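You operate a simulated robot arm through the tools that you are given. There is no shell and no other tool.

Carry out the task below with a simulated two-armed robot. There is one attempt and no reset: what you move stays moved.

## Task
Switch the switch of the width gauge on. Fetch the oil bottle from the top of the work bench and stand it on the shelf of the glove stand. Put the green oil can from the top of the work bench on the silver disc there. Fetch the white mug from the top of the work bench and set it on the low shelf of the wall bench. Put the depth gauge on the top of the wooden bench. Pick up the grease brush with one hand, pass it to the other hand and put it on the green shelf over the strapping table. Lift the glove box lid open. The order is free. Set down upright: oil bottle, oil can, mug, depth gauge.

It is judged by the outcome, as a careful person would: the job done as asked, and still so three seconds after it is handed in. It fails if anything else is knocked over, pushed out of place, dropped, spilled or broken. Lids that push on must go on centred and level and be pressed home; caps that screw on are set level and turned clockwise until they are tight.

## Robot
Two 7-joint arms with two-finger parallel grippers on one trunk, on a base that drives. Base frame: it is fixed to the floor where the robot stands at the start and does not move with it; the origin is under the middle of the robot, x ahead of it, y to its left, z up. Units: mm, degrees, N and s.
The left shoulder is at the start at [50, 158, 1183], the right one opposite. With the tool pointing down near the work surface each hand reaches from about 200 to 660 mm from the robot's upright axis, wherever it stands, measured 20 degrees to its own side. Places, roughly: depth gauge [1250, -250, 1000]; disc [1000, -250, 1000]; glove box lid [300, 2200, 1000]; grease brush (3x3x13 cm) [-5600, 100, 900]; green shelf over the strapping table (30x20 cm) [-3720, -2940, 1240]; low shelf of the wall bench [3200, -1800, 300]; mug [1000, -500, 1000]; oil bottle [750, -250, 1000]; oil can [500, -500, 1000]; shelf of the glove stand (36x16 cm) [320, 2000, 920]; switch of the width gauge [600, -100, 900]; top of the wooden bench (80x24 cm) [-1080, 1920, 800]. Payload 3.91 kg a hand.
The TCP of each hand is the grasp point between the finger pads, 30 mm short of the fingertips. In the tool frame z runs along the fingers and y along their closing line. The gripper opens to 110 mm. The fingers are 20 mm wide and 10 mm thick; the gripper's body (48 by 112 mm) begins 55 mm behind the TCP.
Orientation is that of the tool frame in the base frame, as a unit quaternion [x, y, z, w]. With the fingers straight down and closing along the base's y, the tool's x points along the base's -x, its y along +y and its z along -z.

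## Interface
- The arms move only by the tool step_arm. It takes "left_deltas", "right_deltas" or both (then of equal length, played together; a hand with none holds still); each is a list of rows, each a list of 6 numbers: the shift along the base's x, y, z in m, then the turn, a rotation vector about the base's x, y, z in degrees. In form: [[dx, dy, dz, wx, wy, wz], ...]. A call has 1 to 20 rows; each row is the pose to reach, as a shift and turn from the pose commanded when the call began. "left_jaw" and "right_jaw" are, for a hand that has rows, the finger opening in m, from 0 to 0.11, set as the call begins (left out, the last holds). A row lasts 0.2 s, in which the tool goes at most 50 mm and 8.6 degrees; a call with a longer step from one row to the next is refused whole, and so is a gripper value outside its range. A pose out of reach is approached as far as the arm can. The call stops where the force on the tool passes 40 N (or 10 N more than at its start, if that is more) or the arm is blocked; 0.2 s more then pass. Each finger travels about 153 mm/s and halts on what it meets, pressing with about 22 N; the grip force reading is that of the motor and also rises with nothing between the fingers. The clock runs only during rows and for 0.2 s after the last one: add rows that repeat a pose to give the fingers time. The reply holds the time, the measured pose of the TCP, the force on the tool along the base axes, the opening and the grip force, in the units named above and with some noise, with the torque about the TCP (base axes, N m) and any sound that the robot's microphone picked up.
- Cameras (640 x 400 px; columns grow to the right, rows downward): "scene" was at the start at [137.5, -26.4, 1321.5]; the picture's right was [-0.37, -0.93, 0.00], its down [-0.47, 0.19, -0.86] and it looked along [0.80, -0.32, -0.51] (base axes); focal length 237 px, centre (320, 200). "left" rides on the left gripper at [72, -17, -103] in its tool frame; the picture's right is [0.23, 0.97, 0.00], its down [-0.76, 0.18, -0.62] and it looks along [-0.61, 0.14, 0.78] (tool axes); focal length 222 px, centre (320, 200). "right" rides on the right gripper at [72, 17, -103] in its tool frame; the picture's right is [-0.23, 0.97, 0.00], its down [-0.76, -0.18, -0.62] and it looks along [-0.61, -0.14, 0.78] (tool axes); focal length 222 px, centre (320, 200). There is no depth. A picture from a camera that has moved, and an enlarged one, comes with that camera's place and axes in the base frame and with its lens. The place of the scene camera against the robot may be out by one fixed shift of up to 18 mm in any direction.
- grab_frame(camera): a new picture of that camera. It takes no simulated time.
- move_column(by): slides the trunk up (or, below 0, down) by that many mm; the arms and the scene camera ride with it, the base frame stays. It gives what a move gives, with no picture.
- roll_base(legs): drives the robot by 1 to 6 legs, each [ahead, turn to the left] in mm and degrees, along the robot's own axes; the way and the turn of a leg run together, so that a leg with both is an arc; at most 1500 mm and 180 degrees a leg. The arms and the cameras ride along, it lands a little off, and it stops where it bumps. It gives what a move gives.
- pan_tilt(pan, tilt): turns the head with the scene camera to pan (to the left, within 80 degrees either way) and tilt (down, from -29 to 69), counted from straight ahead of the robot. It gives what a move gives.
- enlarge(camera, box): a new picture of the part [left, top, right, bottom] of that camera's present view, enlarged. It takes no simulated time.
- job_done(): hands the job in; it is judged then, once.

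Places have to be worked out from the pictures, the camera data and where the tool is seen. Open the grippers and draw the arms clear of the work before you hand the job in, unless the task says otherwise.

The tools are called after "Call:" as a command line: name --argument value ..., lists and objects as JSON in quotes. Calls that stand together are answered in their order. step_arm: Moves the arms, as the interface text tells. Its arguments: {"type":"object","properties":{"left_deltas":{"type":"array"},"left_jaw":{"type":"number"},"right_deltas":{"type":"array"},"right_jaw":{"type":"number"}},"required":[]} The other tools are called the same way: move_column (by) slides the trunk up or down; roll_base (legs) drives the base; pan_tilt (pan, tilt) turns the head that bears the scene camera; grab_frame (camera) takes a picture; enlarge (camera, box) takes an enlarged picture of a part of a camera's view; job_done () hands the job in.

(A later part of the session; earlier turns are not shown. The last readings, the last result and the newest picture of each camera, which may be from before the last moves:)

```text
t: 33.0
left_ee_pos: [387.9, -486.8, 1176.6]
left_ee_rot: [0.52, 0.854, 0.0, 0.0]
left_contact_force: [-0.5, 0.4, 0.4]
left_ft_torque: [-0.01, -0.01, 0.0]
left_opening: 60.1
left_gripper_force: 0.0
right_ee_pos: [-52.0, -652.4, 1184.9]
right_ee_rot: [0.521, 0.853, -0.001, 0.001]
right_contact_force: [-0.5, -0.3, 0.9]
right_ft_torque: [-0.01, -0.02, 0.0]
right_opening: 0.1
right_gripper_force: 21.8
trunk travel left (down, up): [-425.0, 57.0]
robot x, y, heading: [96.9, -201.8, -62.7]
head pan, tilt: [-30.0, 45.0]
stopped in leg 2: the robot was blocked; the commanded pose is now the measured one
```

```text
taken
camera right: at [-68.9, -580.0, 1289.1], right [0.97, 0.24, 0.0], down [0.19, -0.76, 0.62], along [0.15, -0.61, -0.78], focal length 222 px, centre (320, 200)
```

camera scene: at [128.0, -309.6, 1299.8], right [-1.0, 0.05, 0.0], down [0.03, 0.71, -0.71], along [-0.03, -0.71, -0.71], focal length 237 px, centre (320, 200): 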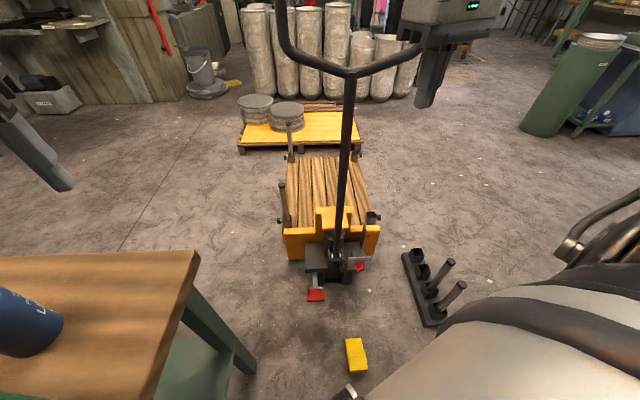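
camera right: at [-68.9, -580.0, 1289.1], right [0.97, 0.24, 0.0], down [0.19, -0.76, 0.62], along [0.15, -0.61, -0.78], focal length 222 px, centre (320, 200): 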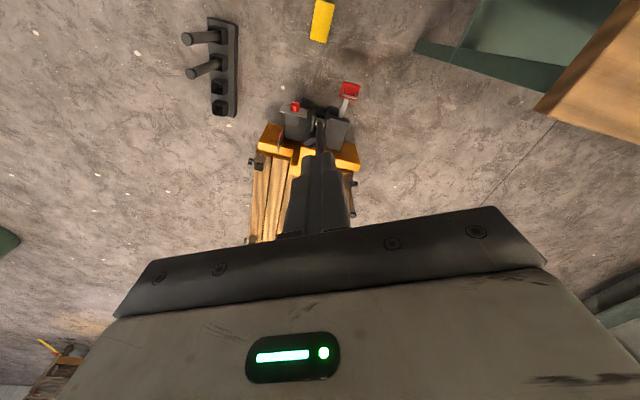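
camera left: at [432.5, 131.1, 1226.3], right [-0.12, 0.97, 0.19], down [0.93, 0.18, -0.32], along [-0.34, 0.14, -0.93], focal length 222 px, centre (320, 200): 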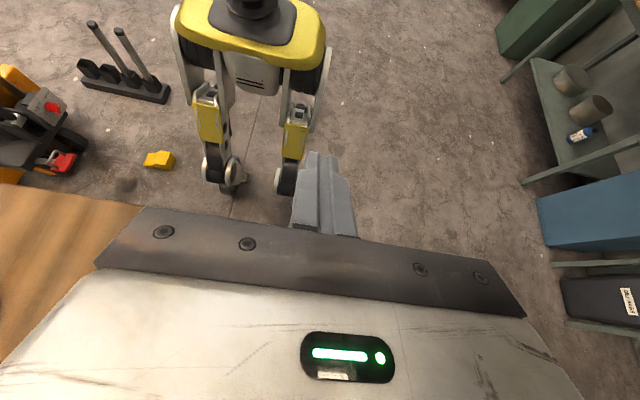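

The drive stopped, blocked, at [97, -202] heading -63°. The pallet truck's handle may be close to my right hand, so I look closely before moving anything.

Call:
enlarge --camera "right" --box '[220, 60, 420, 250]'

Call:
enlarge --camera "scene" --box '[250, 0, 520, 180]'

Call:
grab_frame --camera "left"

```text
2.11 times, centred on (320, 155) of right
camera zoom: at [-68.9, -580.0, 1289.1], right [0.97, 0.24, 0.0], down [0.19, -0.76, 0.62], along [0.15, -0.61, -0.78], focal length 468 px, centre (320, 295)
```

zoom: 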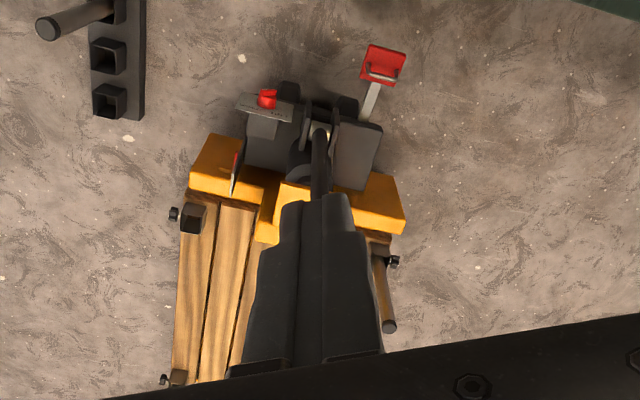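

```text
2.22 times, centred on (385, 90) of scene
camera zoom: at [128.0, -309.6, 1299.8], right [-1.0, 0.05, 0.0], down [0.03, 0.71, -0.71], along [-0.03, -0.71, -0.71], focal length 526 px, centre (176, 444)
```

zoom: 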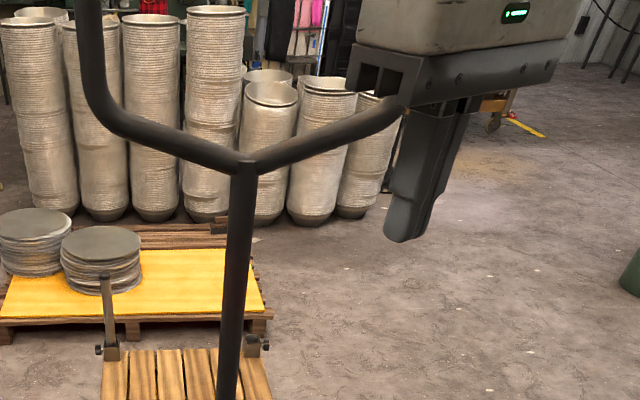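

```text
taken
camera left: at [337.8, -429.5, 1281.2], right [0.76, 0.65, 0.0], down [0.51, -0.59, 0.62], along [0.41, -0.47, -0.78], focal length 222 px, centre (320, 200)
```

left: 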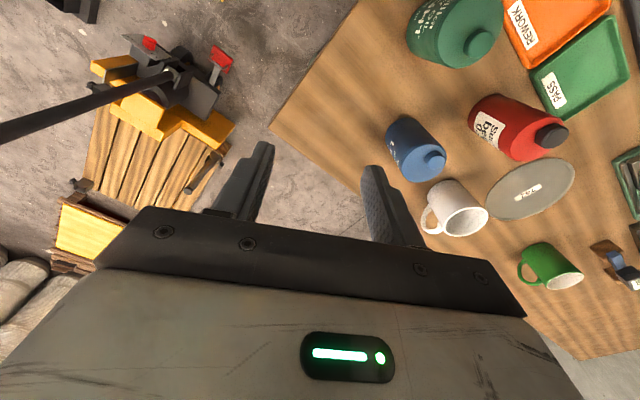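

The base most likely touched the bench front: its collision radius is about 250 mm, so I can't squeeze past the truck on the right. All bench items still stand. I back straight off and take the free route round the left and far end of the bench.

Call:
roll_base --legs '[[-230, 0], [0, 152]]'

Call:
pan_tilt --pan 0 --tilt 25

Call:
grab_frame --camera "scene"

```text
t: 41.1
left_ee_pos: [-158.2, 375.1, 1177.6]
left_ee_rot: [0.734, -0.679, 0.0, -0.001]
left_contact_force: [0.1, -1.3, 0.4]
left_ft_torque: [-0.02, 0.0, 0.02]
left_opening: 59.8
left_gripper_force: 0.1
right_ee_pos: [311.8, 358.3, 1183.6]
right_ee_rot: [0.733, -0.68, 0.0, 0.0]
right_contact_force: [-0.9, -0.5, 1.4]
right_ft_torque: [-0.02, -0.02, -0.01]
right_opening: 0.2
right_gripper_force: 21.9
trunk travel left (down, up): [-425.0, 57.0]
robot x, y, heading: [-2.6, -1.4, 94.4]
head pan, tilt: [-30.0, 45.0]
```

```text
t: 42.1
left_ee_pos: [-157.4, 374.0, 1177.4]
left_ee_rot: [0.734, -0.679, 0.0, 0.0]
left_contact_force: [0.6, 0.6, 0.3]
left_ft_torque: [0.06, 0.01, -0.01]
left_opening: 60.1
left_gripper_force: 0.1
right_ee_pos: [311.3, 355.3, 1186.5]
right_ee_rot: [0.733, -0.68, 0.0, 0.0]
right_contact_force: [0.3, -0.4, -0.6]
right_ft_torque: [0.02, -0.01, 0.02]
right_opening: 0.1
right_gripper_force: 21.9
trunk travel left (down, up): [-425.0, 57.0]
robot x, y, heading: [-2.5, -1.7, 94.2]
head pan, tilt: [0.0, 25.0]
```

```text
taken
camera scene: at [0.0, 138.2, 1330.3], right [1.0, 0.08, 0.0], down [0.03, -0.42, -0.91], along [-0.07, 0.9, -0.42], focal length 237 px, centre (320, 200)
```

scene: 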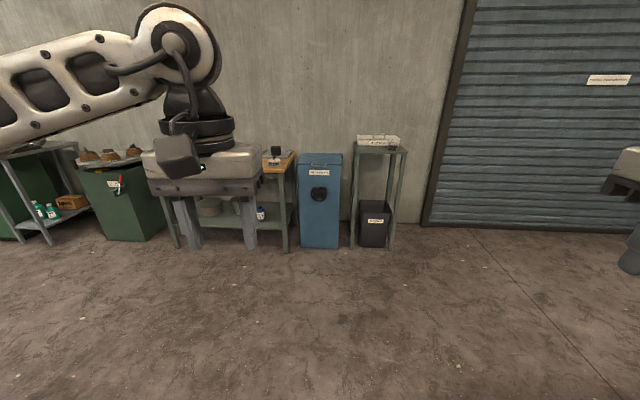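

Now I can see the glove stand with its white box; I zoom in there and at the wooden bench while I'm facing it.

Call:
enlarge --camera "scene" --box '[280, 110, 430, 270]'

Call:
enlarge --camera "scene" --box '[60, 120, 320, 270]'

```text
2.50 times, centred on (355, 190) of scene
camera zoom: at [0.0, 138.2, 1330.3], right [1.0, 0.08, 0.0], down [0.03, -0.42, -0.91], along [-0.07, 0.9, -0.42], focal length 592 px, centre (232, 225)
```

zoom: 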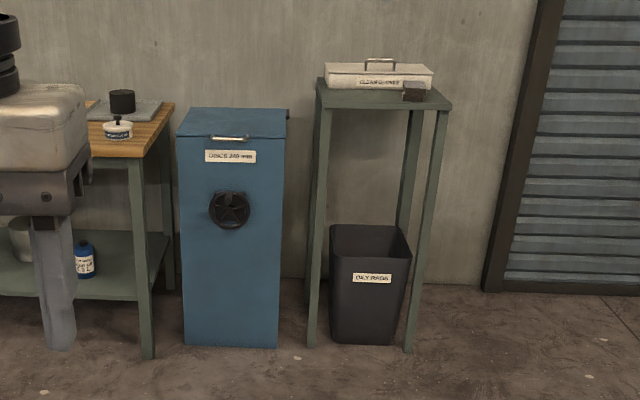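

```text
2.46 times, centred on (190, 195) of scene
camera zoom: at [0.0, 138.2, 1330.3], right [1.0, 0.08, 0.0], down [0.03, -0.42, -0.91], along [-0.07, 0.9, -0.42], focal length 583 px, centre (640, 212)
```

zoom: 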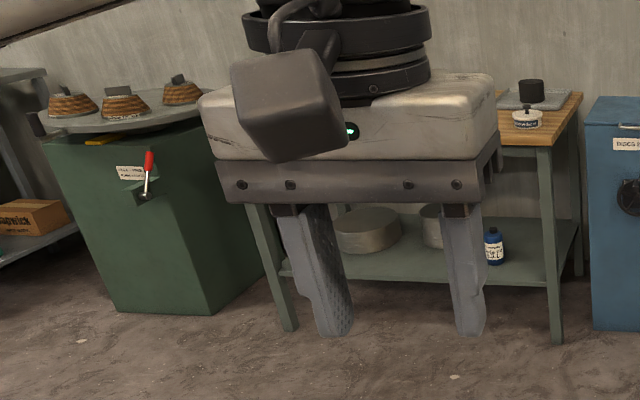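

Good: the lidded "clean gloves" box sits at the back of the stand's shelf. I continue round the bench: ahead 700, turn to heading 0, then along its left side.

Call:
roll_base --legs '[[700, 0], [0, -94.3], [1400, 0]]'

Call:
grab_frame --camera "scene"

```text
t: 56.4
left_ee_pos: [1703.0, 783.0, 1177.1]
left_ee_rot: [0.012, 1.0, 0.0, 0.001]
left_contact_force: [-1.1, -0.5, -0.2]
left_ft_torque: [0.03, 0.03, 0.02]
left_opening: 60.1
left_gripper_force: 0.1
right_ee_pos: [1638.2, 318.8, 1184.0]
right_ee_rot: [0.013, 1.0, 0.0, 0.0]
right_contact_force: [0.3, -0.3, -0.8]
right_ft_torque: [0.01, -0.02, 0.01]
right_opening: 0.0
right_gripper_force: 21.9
trunk travel left (down, up): [-425.0, 57.0]
robot x, y, heading: [1313.5, 668.7, -1.4]
head pan, tilt: [0.0, 25.0]
```

```text
taken
camera scene: at [1458.9, 672.5, 1330.3], right [-0.02, -1.0, 0.0], down [-0.42, 0.01, -0.91], along [0.91, -0.02, -0.42], focal length 237 px, centre (320, 200)
```

scene: 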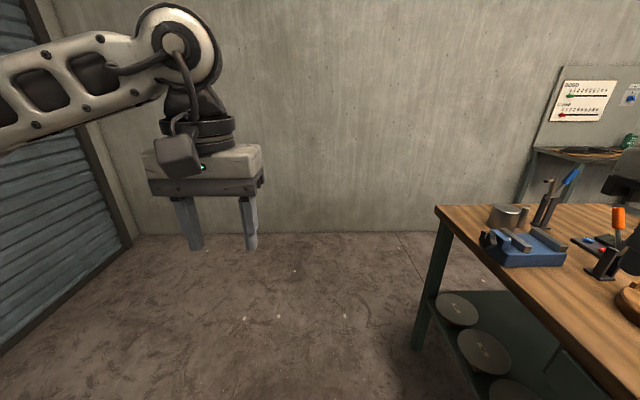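

Bench far end is at x≈2385, wall at x≈3490, so there is a passage. I look right across the bench to see the far side of it before going on.

Call:
roll_base --legs '[[1400, 1.4]]'

Call:
pan_tilt --pan -75 --tilt 25

Call:
grab_frame --camera "scene"

```text
t: 63.3
left_ee_pos: [3090.4, 793.4, 1176.3]
left_ee_rot: [-0.008, 1.0, 0.0, 0.0]
left_contact_force: [-0.6, -0.6, 0.7]
left_ft_torque: [0.03, -0.02, 0.03]
left_opening: 59.8
left_gripper_force: 0.1
right_ee_pos: [3042.5, 327.1, 1185.3]
right_ee_rot: [-0.007, 1.0, 0.0, 0.0]
right_contact_force: [0.8, 0.4, -1.0]
right_ft_torque: [-0.02, 0.04, 0.02]
right_opening: 0.0
right_gripper_force: 22.0
trunk travel left (down, up): [-425.0, 57.0]
robot x, y, heading: [2704.3, 660.7, 0.9]
head pan, tilt: [0.0, 25.0]
```

```text
t: 64.8
left_ee_pos: [3088.8, 794.3, 1176.5]
left_ee_rot: [-0.008, 1.0, 0.0, 0.002]
left_contact_force: [0.5, -0.7, 0.9]
left_ft_torque: [-0.02, 0.0, -0.01]
left_opening: 60.0
left_gripper_force: 0.0
right_ee_pos: [3041.2, 327.2, 1184.6]
right_ee_rot: [-0.007, 1.0, 0.0, 0.0]
right_contact_force: [-0.4, -0.1, -0.1]
right_ft_torque: [0.02, 0.0, -0.02]
right_opening: 0.0
right_gripper_force: 22.0
trunk travel left (down, up): [-425.0, 57.0]
robot x, y, heading: [2705.9, 664.3, 0.9]
head pan, tilt: [-75.0, 25.0]
```

```text
taken
camera scene: at [2783.6, 582.7, 1330.3], right [-0.96, -0.27, 0.0], down [-0.12, 0.41, -0.91], along [0.25, -0.87, -0.42], focal length 237 px, centre (320, 200)
```

scene: 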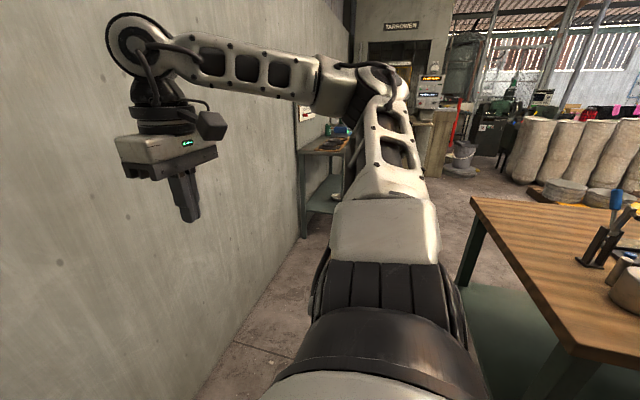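

The passage at the bench's far end is clear (bench end x≈2390, wall x≈3490). I move to x≈2820, turn right and drive down to y≈-900.

Call:
roll_base --legs '[[110, 0], [0, -90.9], [800, 0]]'

Call:
pan_tilt --pan -30 --tilt 30

Call:
grab_frame --camera "scene"

Call:
pan_tilt --pan 30 --tilt 30

Call:
grab_frame --camera "scene"

```text
t: 73.7
left_ee_pos: [2881.6, -520.6, 1177.1]
left_ee_rot: [0.726, 0.688, -0.001, 0.0]
left_contact_force: [-0.4, -0.5, -0.1]
left_ft_torque: [0.02, -0.01, 0.03]
left_opening: 60.3
left_gripper_force: 0.1
right_ee_pos: [2419.0, -440.7, 1184.9]
right_ee_rot: [0.727, 0.686, 0.0, 0.0]
right_contact_force: [-0.3, 0.2, -0.4]
right_ft_torque: [0.02, 0.03, -0.01]
right_opening: 0.0
right_gripper_force: 21.8
trunk travel left (down, up): [-425.0, 57.0]
robot x, y, heading: [2778.0, -124.8, -93.0]
head pan, tilt: [-75.0, 25.0]
```

```text
t: 74.8
left_ee_pos: [2881.6, -518.7, 1176.4]
left_ee_rot: [0.727, 0.687, 0.0, 0.0]
left_contact_force: [-0.2, 0.7, 0.8]
left_ft_torque: [0.0, -0.02, 0.02]
left_opening: 59.9
left_gripper_force: 0.0
right_ee_pos: [2418.8, -440.0, 1186.2]
right_ee_rot: [0.728, 0.686, 0.0, 0.0]
right_contact_force: [0.1, 0.3, -0.7]
right_ft_torque: [-0.03, 0.04, -0.04]
right_opening: 0.1
right_gripper_force: 22.2
trunk travel left (down, up): [-425.0, 57.0]
robot x, y, heading: [2780.4, -131.0, -93.2]
head pan, tilt: [-30.0, 30.0]
```

```text
taken
camera scene: at [2741.0, -235.2, 1322.4], right [-0.84, 0.55, 0.0], down [0.27, 0.42, -0.87], along [-0.47, -0.73, -0.5], focal length 237 px, centre (320, 200)
```

scene: 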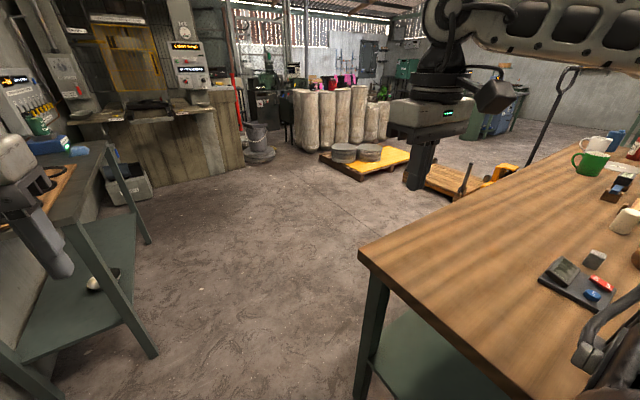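

```text
t: 76.1
left_ee_pos: [2883.0, -519.3, 1177.9]
left_ee_rot: [0.726, 0.688, -0.001, 0.001]
left_contact_force: [-0.2, 0.1, 0.3]
left_ft_torque: [0.0, 0.0, 0.01]
left_opening: 59.9
left_gripper_force: 0.0
right_ee_pos: [2420.3, -441.7, 1186.1]
right_ee_rot: [0.728, 0.686, 0.0, 0.0]
right_contact_force: [0.6, -0.2, -0.1]
right_ft_torque: [0.01, 0.01, 0.03]
right_opening: 0.0
right_gripper_force: 22.6
trunk travel left (down, up): [-425.0, 57.0]
robot x, y, heading: [2777.8, -126.3, -93.6]
head pan, tilt: [30.0, 30.0]
```

```text
taken
camera scene: at [2831.3, -240.2, 1322.3], right [-0.89, -0.45, 0.0], down [-0.23, 0.45, -0.87], along [0.39, -0.77, -0.5], focal length 237 px, centre (320, 200)
```

scene: 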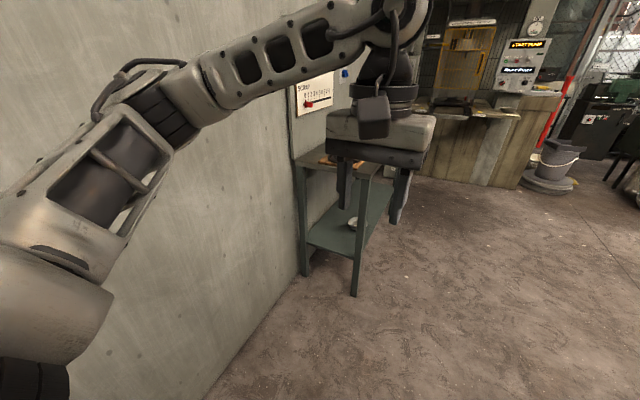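

The wall bench is at x≈3105–3470, y≈-1255 to -2390, with a bowl on its low shelf. I correct my heading and drive round to the bench's right side.

Call:
roll_base --legs '[[0, 3.3], [790, 0], [0, -90], [1000, 0]]'

Call:
pan_tilt --pan -30 --tilt 35

Call:
grab_frame --camera "scene"

```text
t: 89.2
left_ee_pos: [1414.3, -1026.5, 1176.7]
left_ee_rot: [1.0, 0.004, -0.001, 0.0]
left_contact_force: [-0.5, -0.3, 0.3]
left_ft_torque: [-0.02, -0.02, 0.02]
left_opening: 60.0
left_gripper_force: 0.1
right_ee_pos: [1464.0, -558.8, 1184.7]
right_ee_rot: [1.0, 0.002, 0.0, -0.001]
right_contact_force: [-0.1, 0.1, -0.3]
right_ft_torque: [0.02, -0.01, -0.01]
right_opening: 0.0
right_gripper_force: 22.0
trunk travel left (down, up): [-425.0, 57.0]
robot x, y, heading: [1799.8, -896.9, -179.3]
head pan, tilt: [30.0, 30.0]
```

```text
t: 90.5
left_ee_pos: [1413.4, -1026.2, 1176.8]
left_ee_rot: [1.0, 0.004, -0.001, 0.0]
left_contact_force: [0.8, -0.7, 0.1]
left_ft_torque: [-0.02, -0.01, 0.0]
left_opening: 60.1
left_gripper_force: 0.1
right_ee_pos: [1464.2, -560.7, 1185.6]
right_ee_rot: [1.0, 0.002, -0.001, -0.001]
right_contact_force: [-0.1, 0.1, -0.3]
right_ft_torque: [-0.04, 0.02, 0.01]
right_opening: 0.0
right_gripper_force: 22.5
trunk travel left (down, up): [-425.0, 57.0]
robot x, y, heading: [1799.2, -900.2, -179.5]
head pan, tilt: [-30.0, 35.0]
```

```text
taken
camera scene: at [1696.8, -848.5, 1314.6], right [0.49, 0.87, 0.0], down [0.5, -0.28, -0.82], along [-0.71, 0.4, -0.57], focal length 237 px, centre (320, 200)
```

scene: 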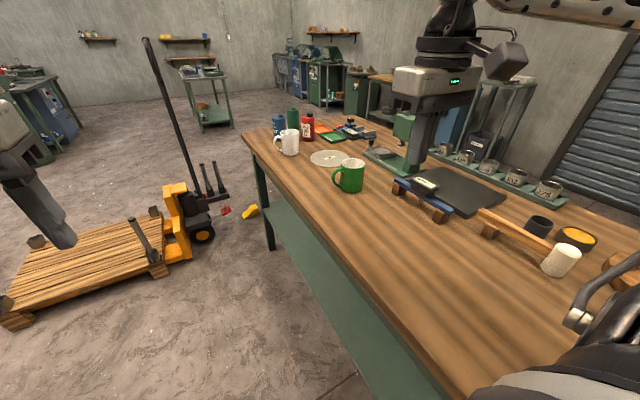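

Everything is in view from this side. I drive on to x≈800, turn to face the bench at heading 100° and close in a little, staying clear of the truck handle near [100–180, -900].

Call:
roll_base --legs '[[1000, 0], [0, -80.6], [30, 0]]'

Call:
pan_tilt --pan 0 --tilt 45

Call:
grab_frame --camera "scene"

Call:
grab_frame --camera "left"

```text
t: 99.4
left_ee_pos: [600.5, -527.4, 1176.3]
left_ee_rot: [0.778, -0.628, 0.0, -0.001]
left_contact_force: [0.1, 0.7, -0.5]
left_ft_torque: [-0.03, 0.0, 0.0]
left_opening: 59.8
left_gripper_force: 0.0
right_ee_pos: [1067.7, -481.7, 1184.4]
right_ee_rot: [0.777, -0.63, 0.0, 0.0]
right_contact_force: [0.6, 0.4, 0.3]
right_ft_torque: [-0.01, -0.01, 0.01]
right_opening: 0.0
right_gripper_force: 22.3
trunk travel left (down, up): [-425.0, 57.0]
robot x, y, heading: [801.1, -880.9, 102.0]
head pan, tilt: [-30.0, 35.0]
```

```text
t: 100.4
left_ee_pos: [599.7, -528.7, 1177.2]
left_ee_rot: [0.778, -0.628, -0.001, 0.0]
left_contact_force: [0.1, -0.1, 0.2]
left_ft_torque: [-0.01, 0.03, -0.01]
left_opening: 60.0
left_gripper_force: 0.1
right_ee_pos: [1067.6, -484.8, 1185.8]
right_ee_rot: [0.777, -0.63, 0.0, 0.0]
right_contact_force: [-0.5, 0.1, 0.2]
right_ft_torque: [-0.03, -0.02, 0.03]
right_opening: 0.2
right_gripper_force: 21.8
trunk travel left (down, up): [-425.0, 57.0]
robot x, y, heading: [799.3, -880.2, 102.0]
head pan, tilt: [0.0, 45.0]
```

```text
taken
camera scene: at [790.9, -755.1, 1299.8], right [0.98, 0.21, 0.0], down [0.15, -0.69, -0.71], along [-0.15, 0.69, -0.71], focal length 237 px, centre (320, 200)
```

scene: 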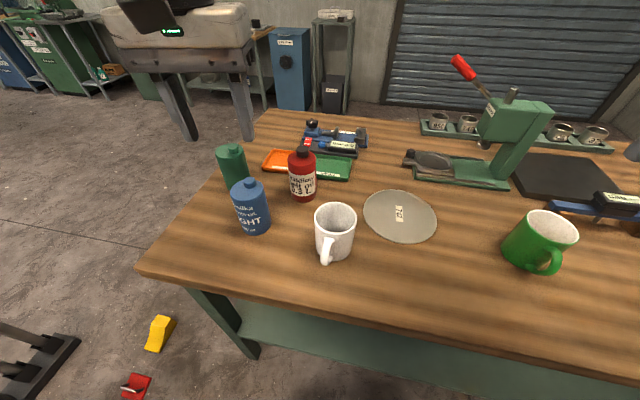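

```text
taken
camera left: at [630.4, -596.2, 1281.1], right [-0.9, -0.43, 0.0], down [-0.33, 0.71, 0.62], along [-0.27, 0.56, -0.78], focal length 222 px, centre (320, 200)
```

left: 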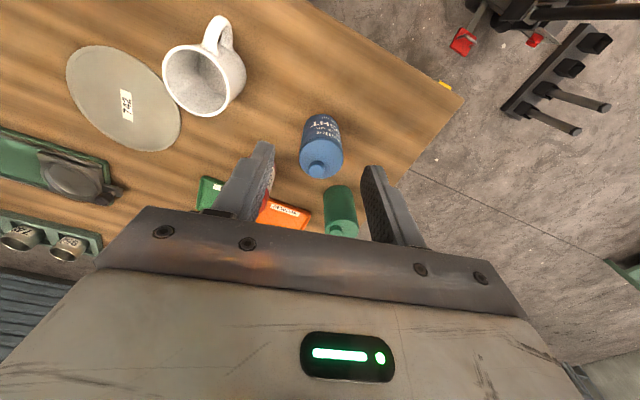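

Robot at [800, -880], heading 102°. The blue can stands in front of the green one, but a top-down grasp is possible. I zoom in to place the green can.

Call:
enlarge --camera "left" --box '[240, 90, 440, 250]'

Call:
enlarge --camera "scene" --box '[200, 110, 360, 280]'

```text
2.50 times, centred on (340, 170) of left
camera zoom: at [630.4, -596.2, 1281.1], right [-0.9, -0.43, 0.0], down [-0.33, 0.71, 0.62], along [-0.27, 0.56, -0.78], focal length 555 px, centre (270, 275)
```

zoom: 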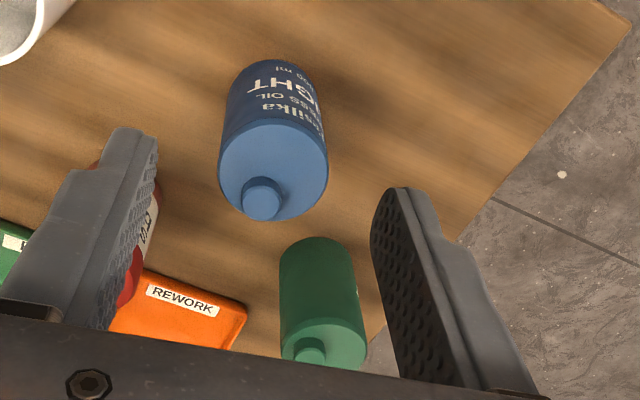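

```text
2.35 times, centred on (280, 195) of scene
camera zoom: at [790.9, -755.1, 1299.8], right [0.98, 0.21, 0.0], down [0.15, -0.69, -0.71], along [-0.15, 0.69, -0.71], focal length 557 px, centre (414, 212)
```

zoom: 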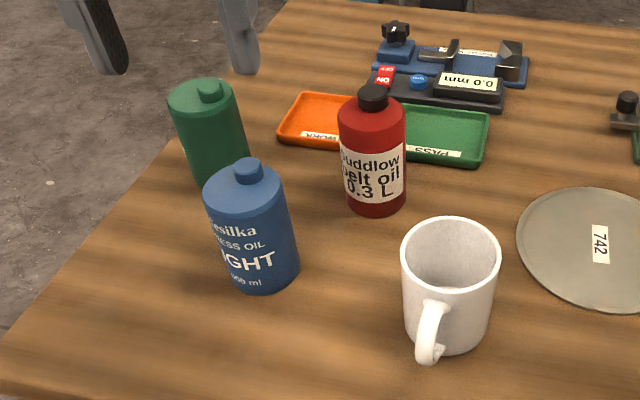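

I bring the left hand, jaws open, above the green can at a safe height for a closer view.

Call:
step_arm --left_deltas '[[-0.02, 0.03, 0, 0, 0, 0], [-0.04, 0.06, 0, 0, 0, 0], [-0.06, 0.09, 0, 0, 0, 0], [-0.08, 0.12, -0.01, 0, 0, 0], [-0.1, 0.15, -0.02, 0, 0, 0], [-0.115, 0.17, -0.03, 0, 0, 0], [-0.126, 0.178, -0.04, 0, 0, 0], [-0.126, 0.178, -0.04, 0, 0, 0]]' --left_jaw 0.11

Call:
grab_frame --camera "left"

Call:
grab_frame --camera "scene"

```text
t: 102.2
left_ee_pos: [474.1, -352.8, 1139.2]
left_ee_rot: [0.777, -0.629, -0.001, -0.001]
left_contact_force: [0.2, -0.1, 0.6]
left_ft_torque: [0.0, 0.01, -0.03]
left_opening: 110.0
left_gripper_force: 0.0
right_ee_pos: [1067.0, -484.0, 1185.8]
right_ee_rot: [0.777, -0.629, -0.001, -0.001]
right_contact_force: [0.4, 0.6, 1.0]
right_ft_torque: [-0.01, 0.02, 0.03]
right_opening: 0.0
right_gripper_force: 21.3
trunk travel left (down, up): [-425.0, 57.0]
robot x, y, heading: [802.5, -880.6, 102.1]
head pan, tilt: [0.0, 45.0]
```

```text
taken
camera left: at [504.2, -419.2, 1242.6], right [-0.9, -0.43, 0.0], down [-0.33, 0.71, 0.62], along [-0.27, 0.56, -0.78], focal length 222 px, centre (320, 200)
```

left: 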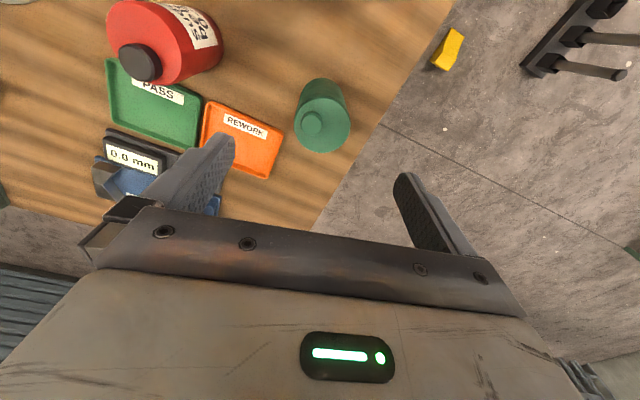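

```text
taken
camera scene: at [790.9, -755.2, 1299.8], right [0.98, 0.21, 0.0], down [0.15, -0.69, -0.71], along [-0.15, 0.69, -0.71], focal length 237 px, centre (320, 200)
```

scene: 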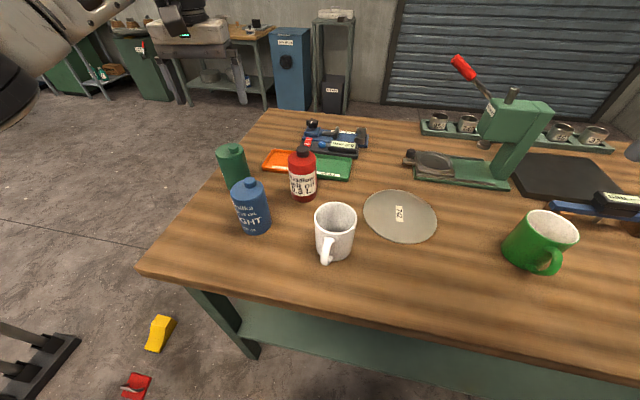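

Two views place the green can's cap at about [471, -332, 989]. I shift over its axis and descend to just above it, then check.

Call:
step_arm --left_deltas '[[-0.003, 0.02, 0, 0, 0, 0], [-0.003, 0.02, -0.03, 0, 0, 0], [-0.003, 0.02, -0.07, 0, 0, 0], [-0.003, 0.02, -0.1, 0, 0, 0], [-0.003, 0.02, -0.1, 0, 0, 0]]'

Call:
grab_frame --camera "left"

Call:
enlarge --camera "scene" --box '[160, 80, 340, 250]'

```text
t: 103.4
left_ee_pos: [471.0, -333.1, 1039.1]
left_ee_rot: [0.778, -0.628, -0.001, -0.001]
left_contact_force: [-0.4, -0.6, 1.1]
left_ft_torque: [0.03, 0.02, 0.04]
left_opening: 110.0
left_gripper_force: 0.0
right_ee_pos: [1068.8, -483.6, 1186.0]
right_ee_rot: [0.777, -0.63, 0.0, 0.001]
right_contact_force: [-0.7, 0.7, -0.2]
right_ft_torque: [0.01, -0.03, 0.03]
right_opening: 0.2
right_gripper_force: 22.0
trunk travel left (down, up): [-425.0, 57.0]
robot x, y, heading: [803.4, -881.9, 102.2]
head pan, tilt: [0.0, 45.0]
```

```text
taken
camera left: at [501.8, -399.1, 1142.8], right [-0.9, -0.43, 0.0], down [-0.33, 0.71, 0.62], along [-0.27, 0.56, -0.78], focal length 222 px, centre (320, 200)
```

left: 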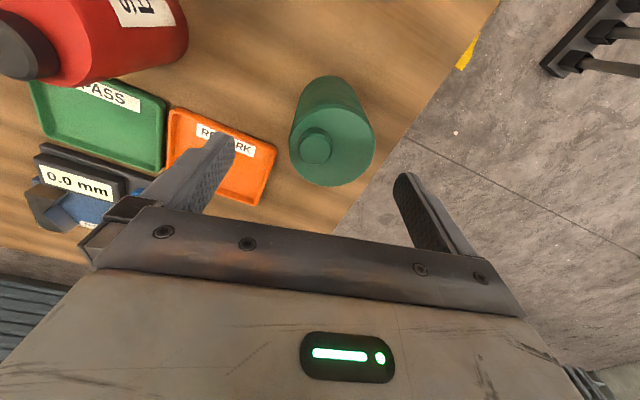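

```text
2.35 times, centred on (250, 165) of scene
camera zoom: at [791.0, -755.1, 1299.8], right [0.98, 0.21, 0.0], down [0.15, -0.69, -0.71], along [-0.15, 0.69, -0.71], focal length 557 px, centre (485, 282)
```

zoom: 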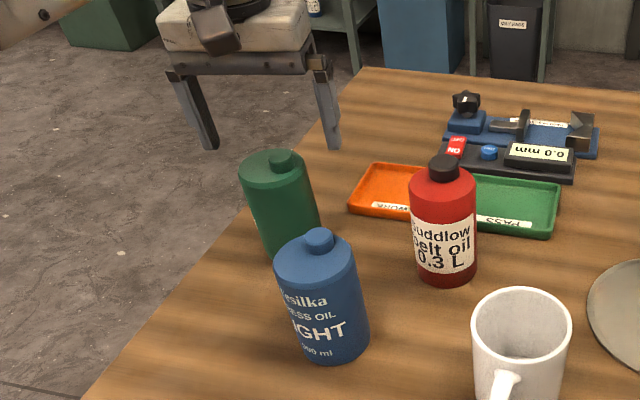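

The cap sits off-centre on the can, so I zoom to find the body's true axis.

Call:
enlarge --camera "left" --box '[250, 60, 410, 200]'

```text
2.86 times, centred on (330, 130) of left
camera zoom: at [501.8, -399.1, 1142.8], right [-0.9, -0.43, 0.0], down [-0.33, 0.71, 0.62], along [-0.27, 0.56, -0.78], focal length 635 px, centre (291, 400)
```

zoom: 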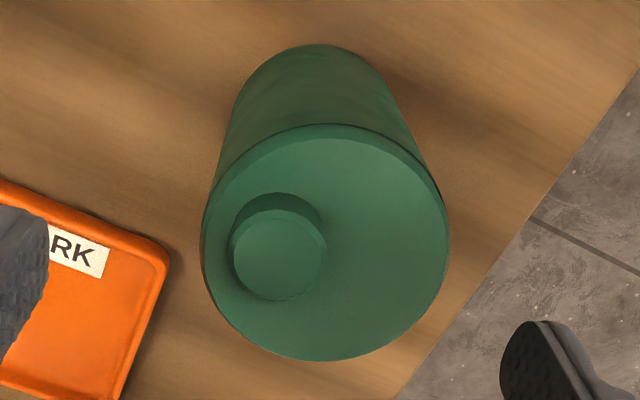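

The can body's axis is near [457, -331], about 73 mm in diameter. I centre over it, lower to TCP z≈945 and close the fingers.

Call:
step_arm --left_deltas '[[-0.0135, 0.0015, 0, 0, 0, 0], [-0.0135, 0.0015, -0.02, 0, 0, 0], [-0.0135, 0.0015, -0.04, 0, 0, 0], [-0.0135, 0.0015, -0.06, 0, 0, 0], [-0.0135, 0.0015, -0.08, 0, 0, 0], [-0.0135, 0.0015, -0.094, 0, 0, 0], [-0.0135, 0.0015, -0.094, 0, 0, 0]]'

Call:
grab_frame --camera "left"

Call:
enlarge --camera "scene" --box '[160, 80, 340, 250]'

```text
t: 105.0
left_ee_pos: [457.3, -329.1, 948.7]
left_ee_rot: [0.778, -0.628, -0.003, -0.004]
left_contact_force: [-4.2, 0.9, 23.8]
left_ft_torque: [-0.21, -0.7, 0.01]
left_opening: 109.9
left_gripper_force: 0.0
right_ee_pos: [1067.2, -486.3, 1185.8]
right_ee_rot: [0.777, -0.629, -0.002, -0.001]
right_contact_force: [1.0, -0.7, 0.3]
right_ft_torque: [0.01, 0.02, 0.04]
right_opening: 0.0
right_gripper_force: 22.0
trunk travel left (down, up): [-425.0, 57.0]
robot x, y, heading: [799.5, -880.9, 102.1]
head pan, tilt: [0.0, 45.0]
```

```text
taken
camera left: at [487.5, -396.5, 1051.1], right [-0.9, -0.43, 0.0], down [-0.34, 0.7, 0.63], along [-0.27, 0.57, -0.78], focal length 222 px, centre (320, 200)
```

left: 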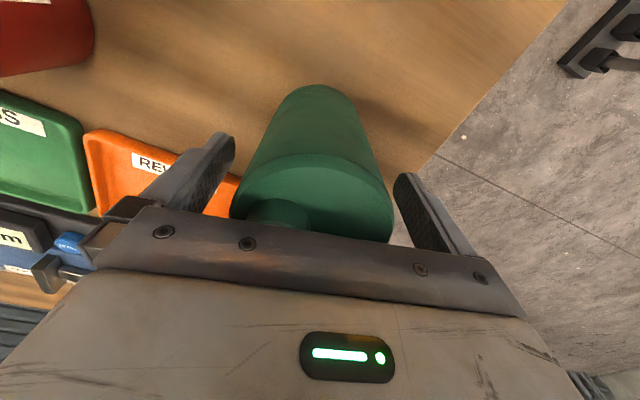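

```text
2.35 times, centred on (250, 165) of scene
camera zoom: at [791.6, -757.1, 1300.4], right [0.98, 0.21, 0.0], down [0.15, -0.69, -0.71], along [-0.15, 0.69, -0.71], focal length 557 px, centre (485, 282)
```

zoom: 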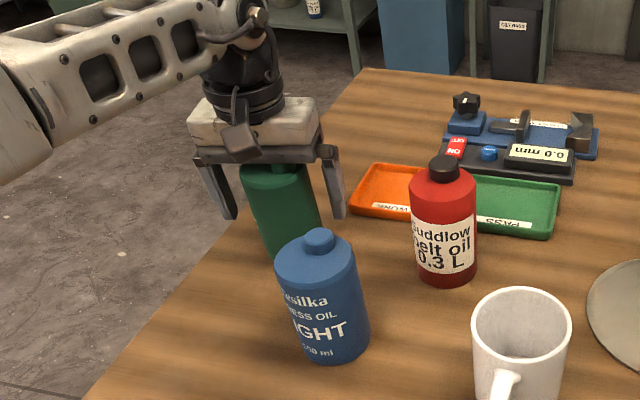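

The palm rests on the cap (24 N), so the cap top is really near z≈1004. I raise 10 mm to release it and re-check the alignment.

Call:
step_arm --left_deltas '[[0, 0, 0.008, 0, 0, 0], [0, 0, 0.016, 0, 0, 0], [0, 0, 0.016, 0, 0, 0]]'

Call:
grab_frame --camera "left"

Call:
enlarge --camera "scene" --box '[200, 80, 300, 200]'

```text
t: 105.8
left_ee_pos: [457.1, -329.3, 957.8]
left_ee_rot: [0.778, -0.629, 0.001, 0.0]
left_contact_force: [-0.5, 0.1, 0.6]
left_ft_torque: [0.03, 0.02, -0.05]
left_opening: 109.8
left_gripper_force: 0.0
right_ee_pos: [1067.5, -483.8, 1184.8]
right_ee_rot: [0.777, -0.629, 0.0, -0.001]
right_contact_force: [0.3, -0.3, -0.3]
right_ft_torque: [-0.04, -0.03, 0.01]
right_opening: 0.0
right_gripper_force: 22.3
trunk travel left (down, up): [-425.0, 57.0]
robot x, y, heading: [804.0, -882.1, 102.3]
head pan, tilt: [0.0, 45.0]
```

```text
taken
camera left: at [487.4, -396.5, 1062.1], right [-0.9, -0.43, 0.0], down [-0.33, 0.71, 0.62], along [-0.27, 0.56, -0.78], focal length 222 px, centre (320, 200)
```

left: 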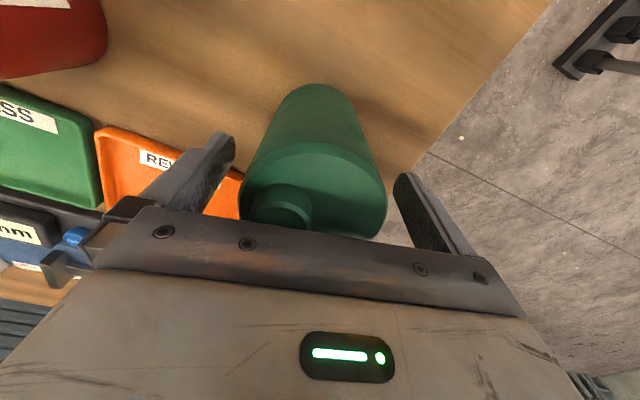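

```text
3.33 times, centred on (250, 140) of scene
camera zoom: at [790.7, -755.0, 1299.6], right [0.98, 0.21, 0.0], down [0.15, -0.69, -0.71], along [-0.15, 0.69, -0.71], focal length 789 px, centre (553, 400)
```

zoom: 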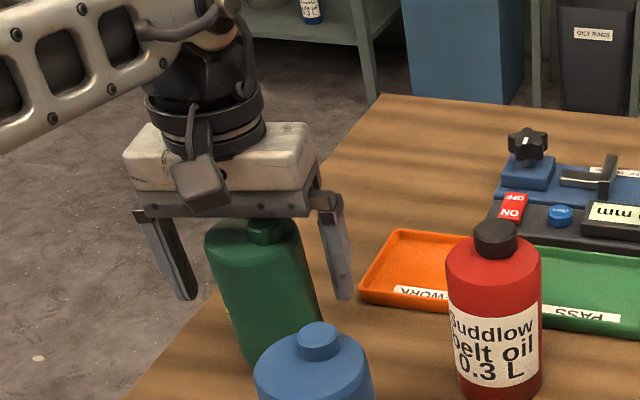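

No contact now. The can's axis resolves to about [462, -338], so I shift the hand 10 mm back over it and close on the can.

Call:
step_arm --left_deltas '[[0.003, -0.005, 0, 0, 0, 0], [0.005, -0.009, 0, 0, 0, 0], [0.005, -0.009, -0.003, 0, 0, 0]]'

Call:
step_arm --left_deltas '[[0, 0, 0, 0, 0, 0], [0, 0, 0, 0, 0, 0], [0, 0, 0, 0, 0, 0], [0, 0, 0, 0, 0, 0]]' --left_jaw 0.03

Call:
grab_frame --camera "left"

```text
t: 106.6
left_ee_pos: [463.4, -338.7, 955.6]
left_ee_rot: [0.778, -0.628, -0.001, 0.0]
left_contact_force: [-0.4, -1.3, 0.9]
left_ft_torque: [0.01, 0.01, -0.01]
left_opening: 110.1
left_gripper_force: 0.1
right_ee_pos: [1067.9, -483.8, 1184.6]
right_ee_rot: [0.777, -0.629, 0.001, 0.0]
right_contact_force: [-0.2, -0.3, 0.0]
right_ft_torque: [-0.01, -0.04, 0.01]
right_opening: 0.4
right_gripper_force: 22.3
trunk travel left (down, up): [-425.0, 57.0]
robot x, y, heading: [807.1, -881.2, 102.0]
head pan, tilt: [0.0, 45.0]
```

```text
t: 107.6
left_ee_pos: [462.3, -339.4, 955.5]
left_ee_rot: [0.777, -0.629, 0.0, 0.0]
left_contact_force: [1.7, 0.2, 0.1]
left_ft_torque: [-0.04, -0.01, 0.03]
left_opening: 65.6
left_gripper_force: 21.6
right_ee_pos: [1066.6, -483.5, 1186.0]
right_ee_rot: [0.777, -0.629, -0.001, 0.0]
right_contact_force: [-0.5, 0.1, 0.0]
right_ft_torque: [-0.03, 0.0, -0.03]
right_opening: 0.0
right_gripper_force: 21.7
trunk travel left (down, up): [-425.0, 57.0]
robot x, y, heading: [802.9, -884.1, 102.1]
head pan, tilt: [0.0, 45.0]
```

```text
taken
camera left: at [493.3, -406.0, 1060.2], right [-0.9, -0.43, 0.0], down [-0.33, 0.71, 0.62], along [-0.27, 0.56, -0.78], focal length 222 px, centre (320, 200)
```

left: 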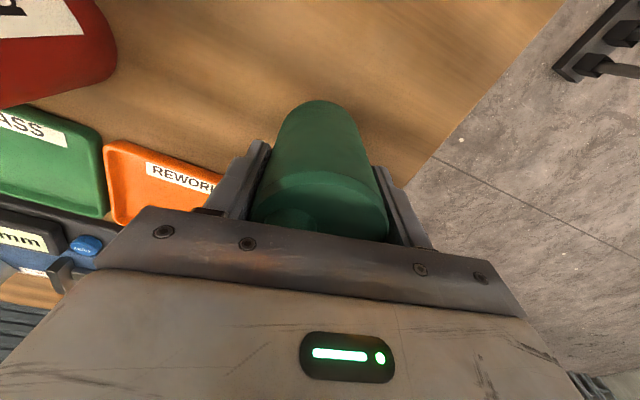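

The can is held (65.6 mm, 21.6 N). I lift it straight up and check the hold.

Call:
step_arm --left_deltas '[[0, 0, 0.015, 0, 0, 0], [0, 0, 0.035, 0, 0, 0], [0, 0, 0.065, 0, 0, 0], [0, 0, 0.1, 0, 0, 0], [0, 0, 0.135, 0, 0, 0], [0, 0, 0.165, 0, 0, 0], [0.01, -0.03, 0.175, 0, 0, 0], [0.02, -0.06, 0.175, 0, 0, 0]]'

Call:
grab_frame --camera "scene"

Call:
grab_frame --camera "left"

```text
t: 109.4
left_ee_pos: [482.6, -398.9, 1131.1]
left_ee_rot: [0.778, -0.628, 0.0, -0.002]
left_contact_force: [0.2, -0.1, -4.9]
left_ft_torque: [-0.03, 0.0, 0.0]
left_opening: 65.8
left_gripper_force: 21.8
right_ee_pos: [1067.6, -483.6, 1185.5]
right_ee_rot: [0.777, -0.63, -0.001, 0.0]
right_contact_force: [0.2, -1.0, -0.2]
right_ft_torque: [0.01, 0.03, -0.02]
right_opening: 0.0
right_gripper_force: 21.9
trunk travel left (down, up): [-425.0, 57.0]
robot x, y, heading: [807.5, -878.1, 102.0]
head pan, tilt: [0.0, 45.0]
```

```text
taken
camera scene: at [790.6, -755.0, 1299.7], right [0.98, 0.21, 0.0], down [0.15, -0.69, -0.71], along [-0.15, 0.69, -0.71], focal length 237 px, centre (320, 200)
```

scene: 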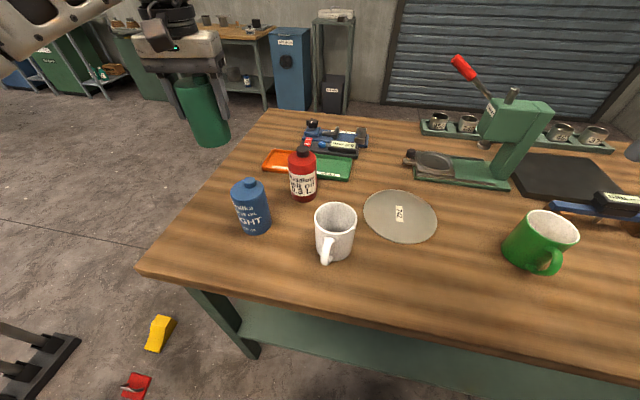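

```text
taken
camera left: at [513.8, -466.4, 1235.5], right [-0.9, -0.43, 0.0], down [-0.33, 0.71, 0.62], along [-0.27, 0.56, -0.78], focal length 222 px, centre (320, 200)
```

left: 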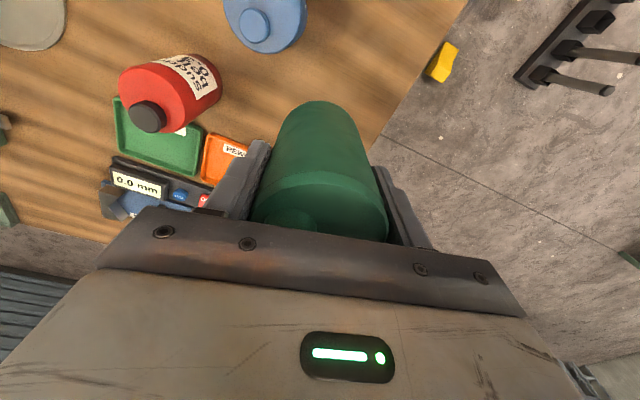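

The can is safely up (about 0.5 kg). I draw it in toward the robot and turn the base right by 40° to bring the disc in front of the left arm.

Call:
step_arm --left_deltas '[[0.02, -0.03, 0.01, 0, 0, 0], [0.04, -0.06, 0.02, 0, 0, 0], [0.06, -0.09, 0.035, 0, 0, 0], [0.072, -0.108, 0.04, 0, 0, 0]]'

Call:
roll_base --legs '[[0, -40]]'

Call:
grab_frame --camera "left"

Call:
grab_frame --camera "scene"

```text
t: 110.4
left_ee_pos: [553.6, -506.8, 1167.7]
left_ee_rot: [0.778, -0.628, -0.001, -0.001]
left_contact_force: [0.1, -0.2, -5.3]
left_ft_torque: [-0.03, 0.0, 0.0]
left_opening: 65.6
left_gripper_force: 22.3
right_ee_pos: [1066.7, -482.5, 1185.3]
right_ee_rot: [0.778, -0.628, 0.0, 0.0]
right_contact_force: [0.1, 0.2, -0.2]
right_ft_torque: [0.03, 0.01, 0.01]
right_opening: 0.0
right_gripper_force: 21.4
trunk travel left (down, up): [-425.0, 57.0]
robot x, y, heading: [798.0, -882.8, 102.1]
head pan, tilt: [0.0, 45.0]
```

```text
t: 112.7
left_ee_pos: [853.6, -432.3, 1167.2]
left_ee_rot: [-0.516, 0.857, 0.0, 0.001]
left_contact_force: [0.1, -0.5, -4.6]
left_ft_torque: [-0.05, 0.03, 0.02]
left_opening: 65.7
left_gripper_force: 22.0
right_ee_pos: [1261.3, -746.2, 1185.8]
right_ee_rot: [-0.514, 0.858, 0.001, 0.0]
right_contact_force: [0.1, 1.2, -0.5]
right_ft_torque: [0.01, 0.02, 0.01]
right_opening: 0.1
right_gripper_force: 22.1
trunk travel left (down, up): [-425.0, 57.0]
robot x, y, heading: [802.1, -880.8, 61.9]
head pan, tilt: [0.0, 45.0]
```

```text
taken
camera left: at [832.9, -505.6, 1272.4], right [-0.97, 0.26, 0.0], down [0.2, 0.76, 0.62], along [0.16, 0.6, -0.78], focal length 222 px, centre (320, 200)
```

left: 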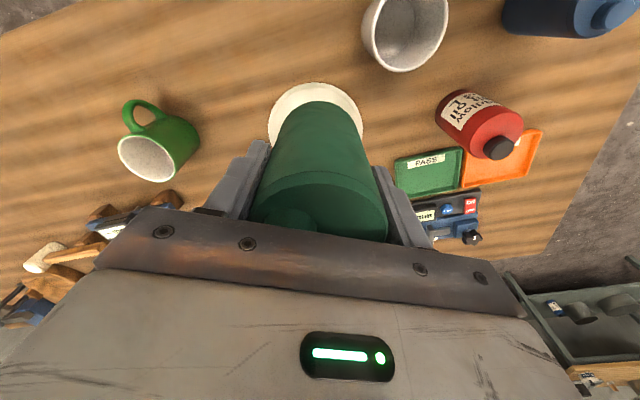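

```text
taken
camera scene: at [873.5, -766.4, 1299.7], right [0.88, -0.47, 0.0], down [-0.33, -0.62, -0.71], along [0.33, 0.62, -0.71], focal length 237 px, centre (320, 200)
```

scene: 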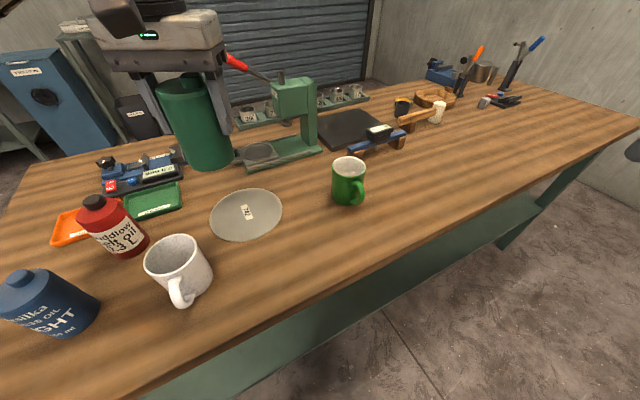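

The disc shows behind the can in the left camera; I zoom to measure its outline accurately.

Call:
enlarge --camera "left" --box '[240, 60, 400, 180]'

Call:
enlarge --camera "scene" --box '[180, 150, 320, 260]'

```text
3.33 times, centred on (320, 120) of left
camera zoom: at [832.9, -505.6, 1272.4], right [-0.97, 0.26, 0.0], down [0.2, 0.76, 0.62], along [0.16, 0.6, -0.78], focal length 740 px, centre (320, 467)
```

zoom: 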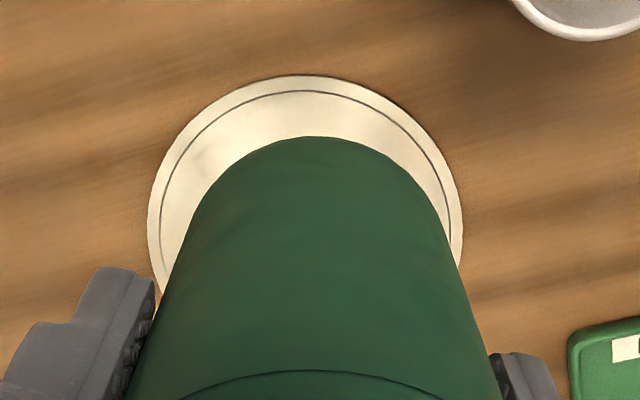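

```text
3.64 times, centred on (250, 205) of scene
camera zoom: at [873.5, -766.4, 1299.7], right [0.88, -0.47, 0.0], down [-0.33, -0.62, -0.71], along [0.33, 0.62, -0.71], focal length 861 px, centre (574, 182)
```

zoom: 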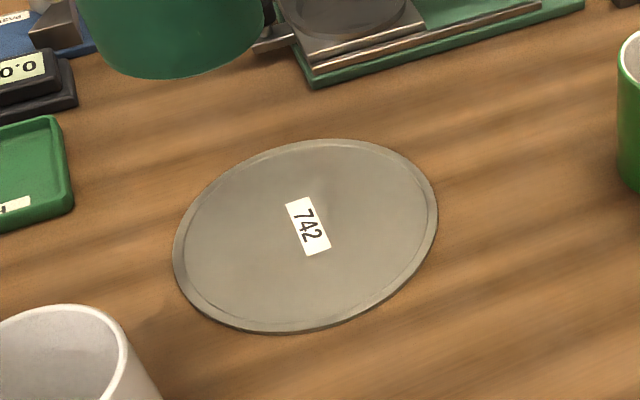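

The disc is about 170 mm across, centred near [884, -363]. I move the can above it and lower to about 30 mm over the disc, then compare in the scene view.

Call:
step_arm --left_deltas '[[0.015, 0.035, 0, 0, 0, 0], [0.03, 0.069, 0, 0, 0, 0], [0.03, 0.069, -0.03, 0, 0, 0], [0.03, 0.069, -0.07, 0, 0, 0], [0.03, 0.069, -0.11, 0, 0, 0], [0.03, 0.069, -0.15, 0, 0, 0], [0.03, 0.069, -0.18, 0, 0, 0], [0.03, 0.069, -0.18, 0, 0, 0]]'

Call:
enlarge --camera "scene" --box '[180, 110, 340, 250]'

Call:
grab_frame --camera "left"

```text
t: 114.5
left_ee_pos: [882.4, -361.5, 987.3]
left_ee_rot: [-0.516, 0.856, 0.0, 0.001]
left_contact_force: [-0.3, -0.3, -4.6]
left_ft_torque: [-0.02, 0.01, 0.04]
left_opening: 65.8
left_gripper_force: 21.9
right_ee_pos: [1260.4, -748.0, 1186.0]
right_ee_rot: [-0.514, 0.858, 0.0, 0.001]
right_contact_force: [1.1, 0.8, 0.5]
right_ft_torque: [-0.01, 0.02, -0.02]
right_opening: 0.3
right_gripper_force: 22.0
trunk travel left (down, up): [-425.0, 57.0]
robot x, y, heading: [799.1, -881.3, 62.0]
head pan, tilt: [0.0, 45.0]
```

```text
2.86 times, centred on (260, 180) of scene
camera zoom: at [873.2, -766.2, 1299.7], right [0.88, -0.47, 0.0], down [-0.33, -0.62, -0.71], along [0.33, 0.62, -0.71], focal length 676 px, centre (491, 257)
```

zoom: 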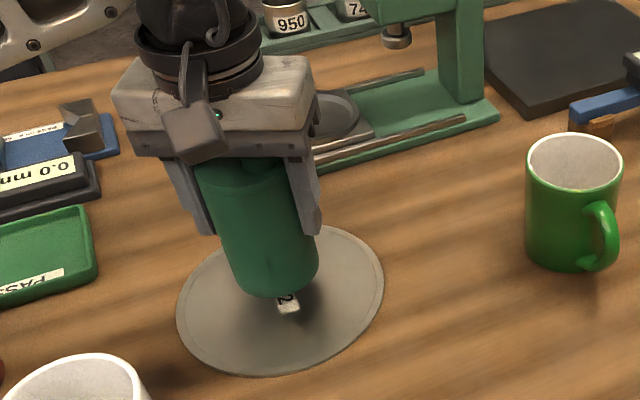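

```text
taken
camera left: at [862.5, -433.7, 1093.0], right [-0.97, 0.26, 0.0], down [0.2, 0.76, 0.62], along [0.16, 0.6, -0.78], focal length 222 px, centre (320, 200)
```

left: 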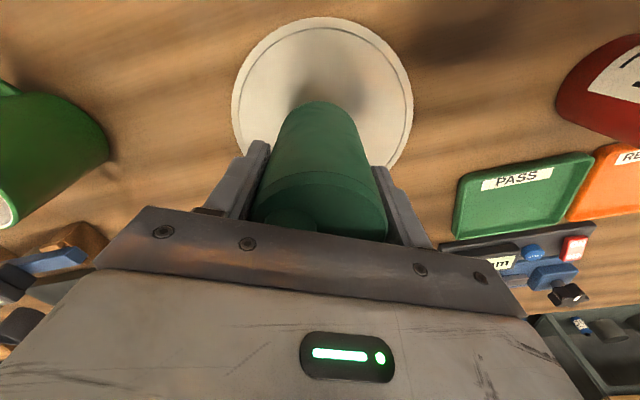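

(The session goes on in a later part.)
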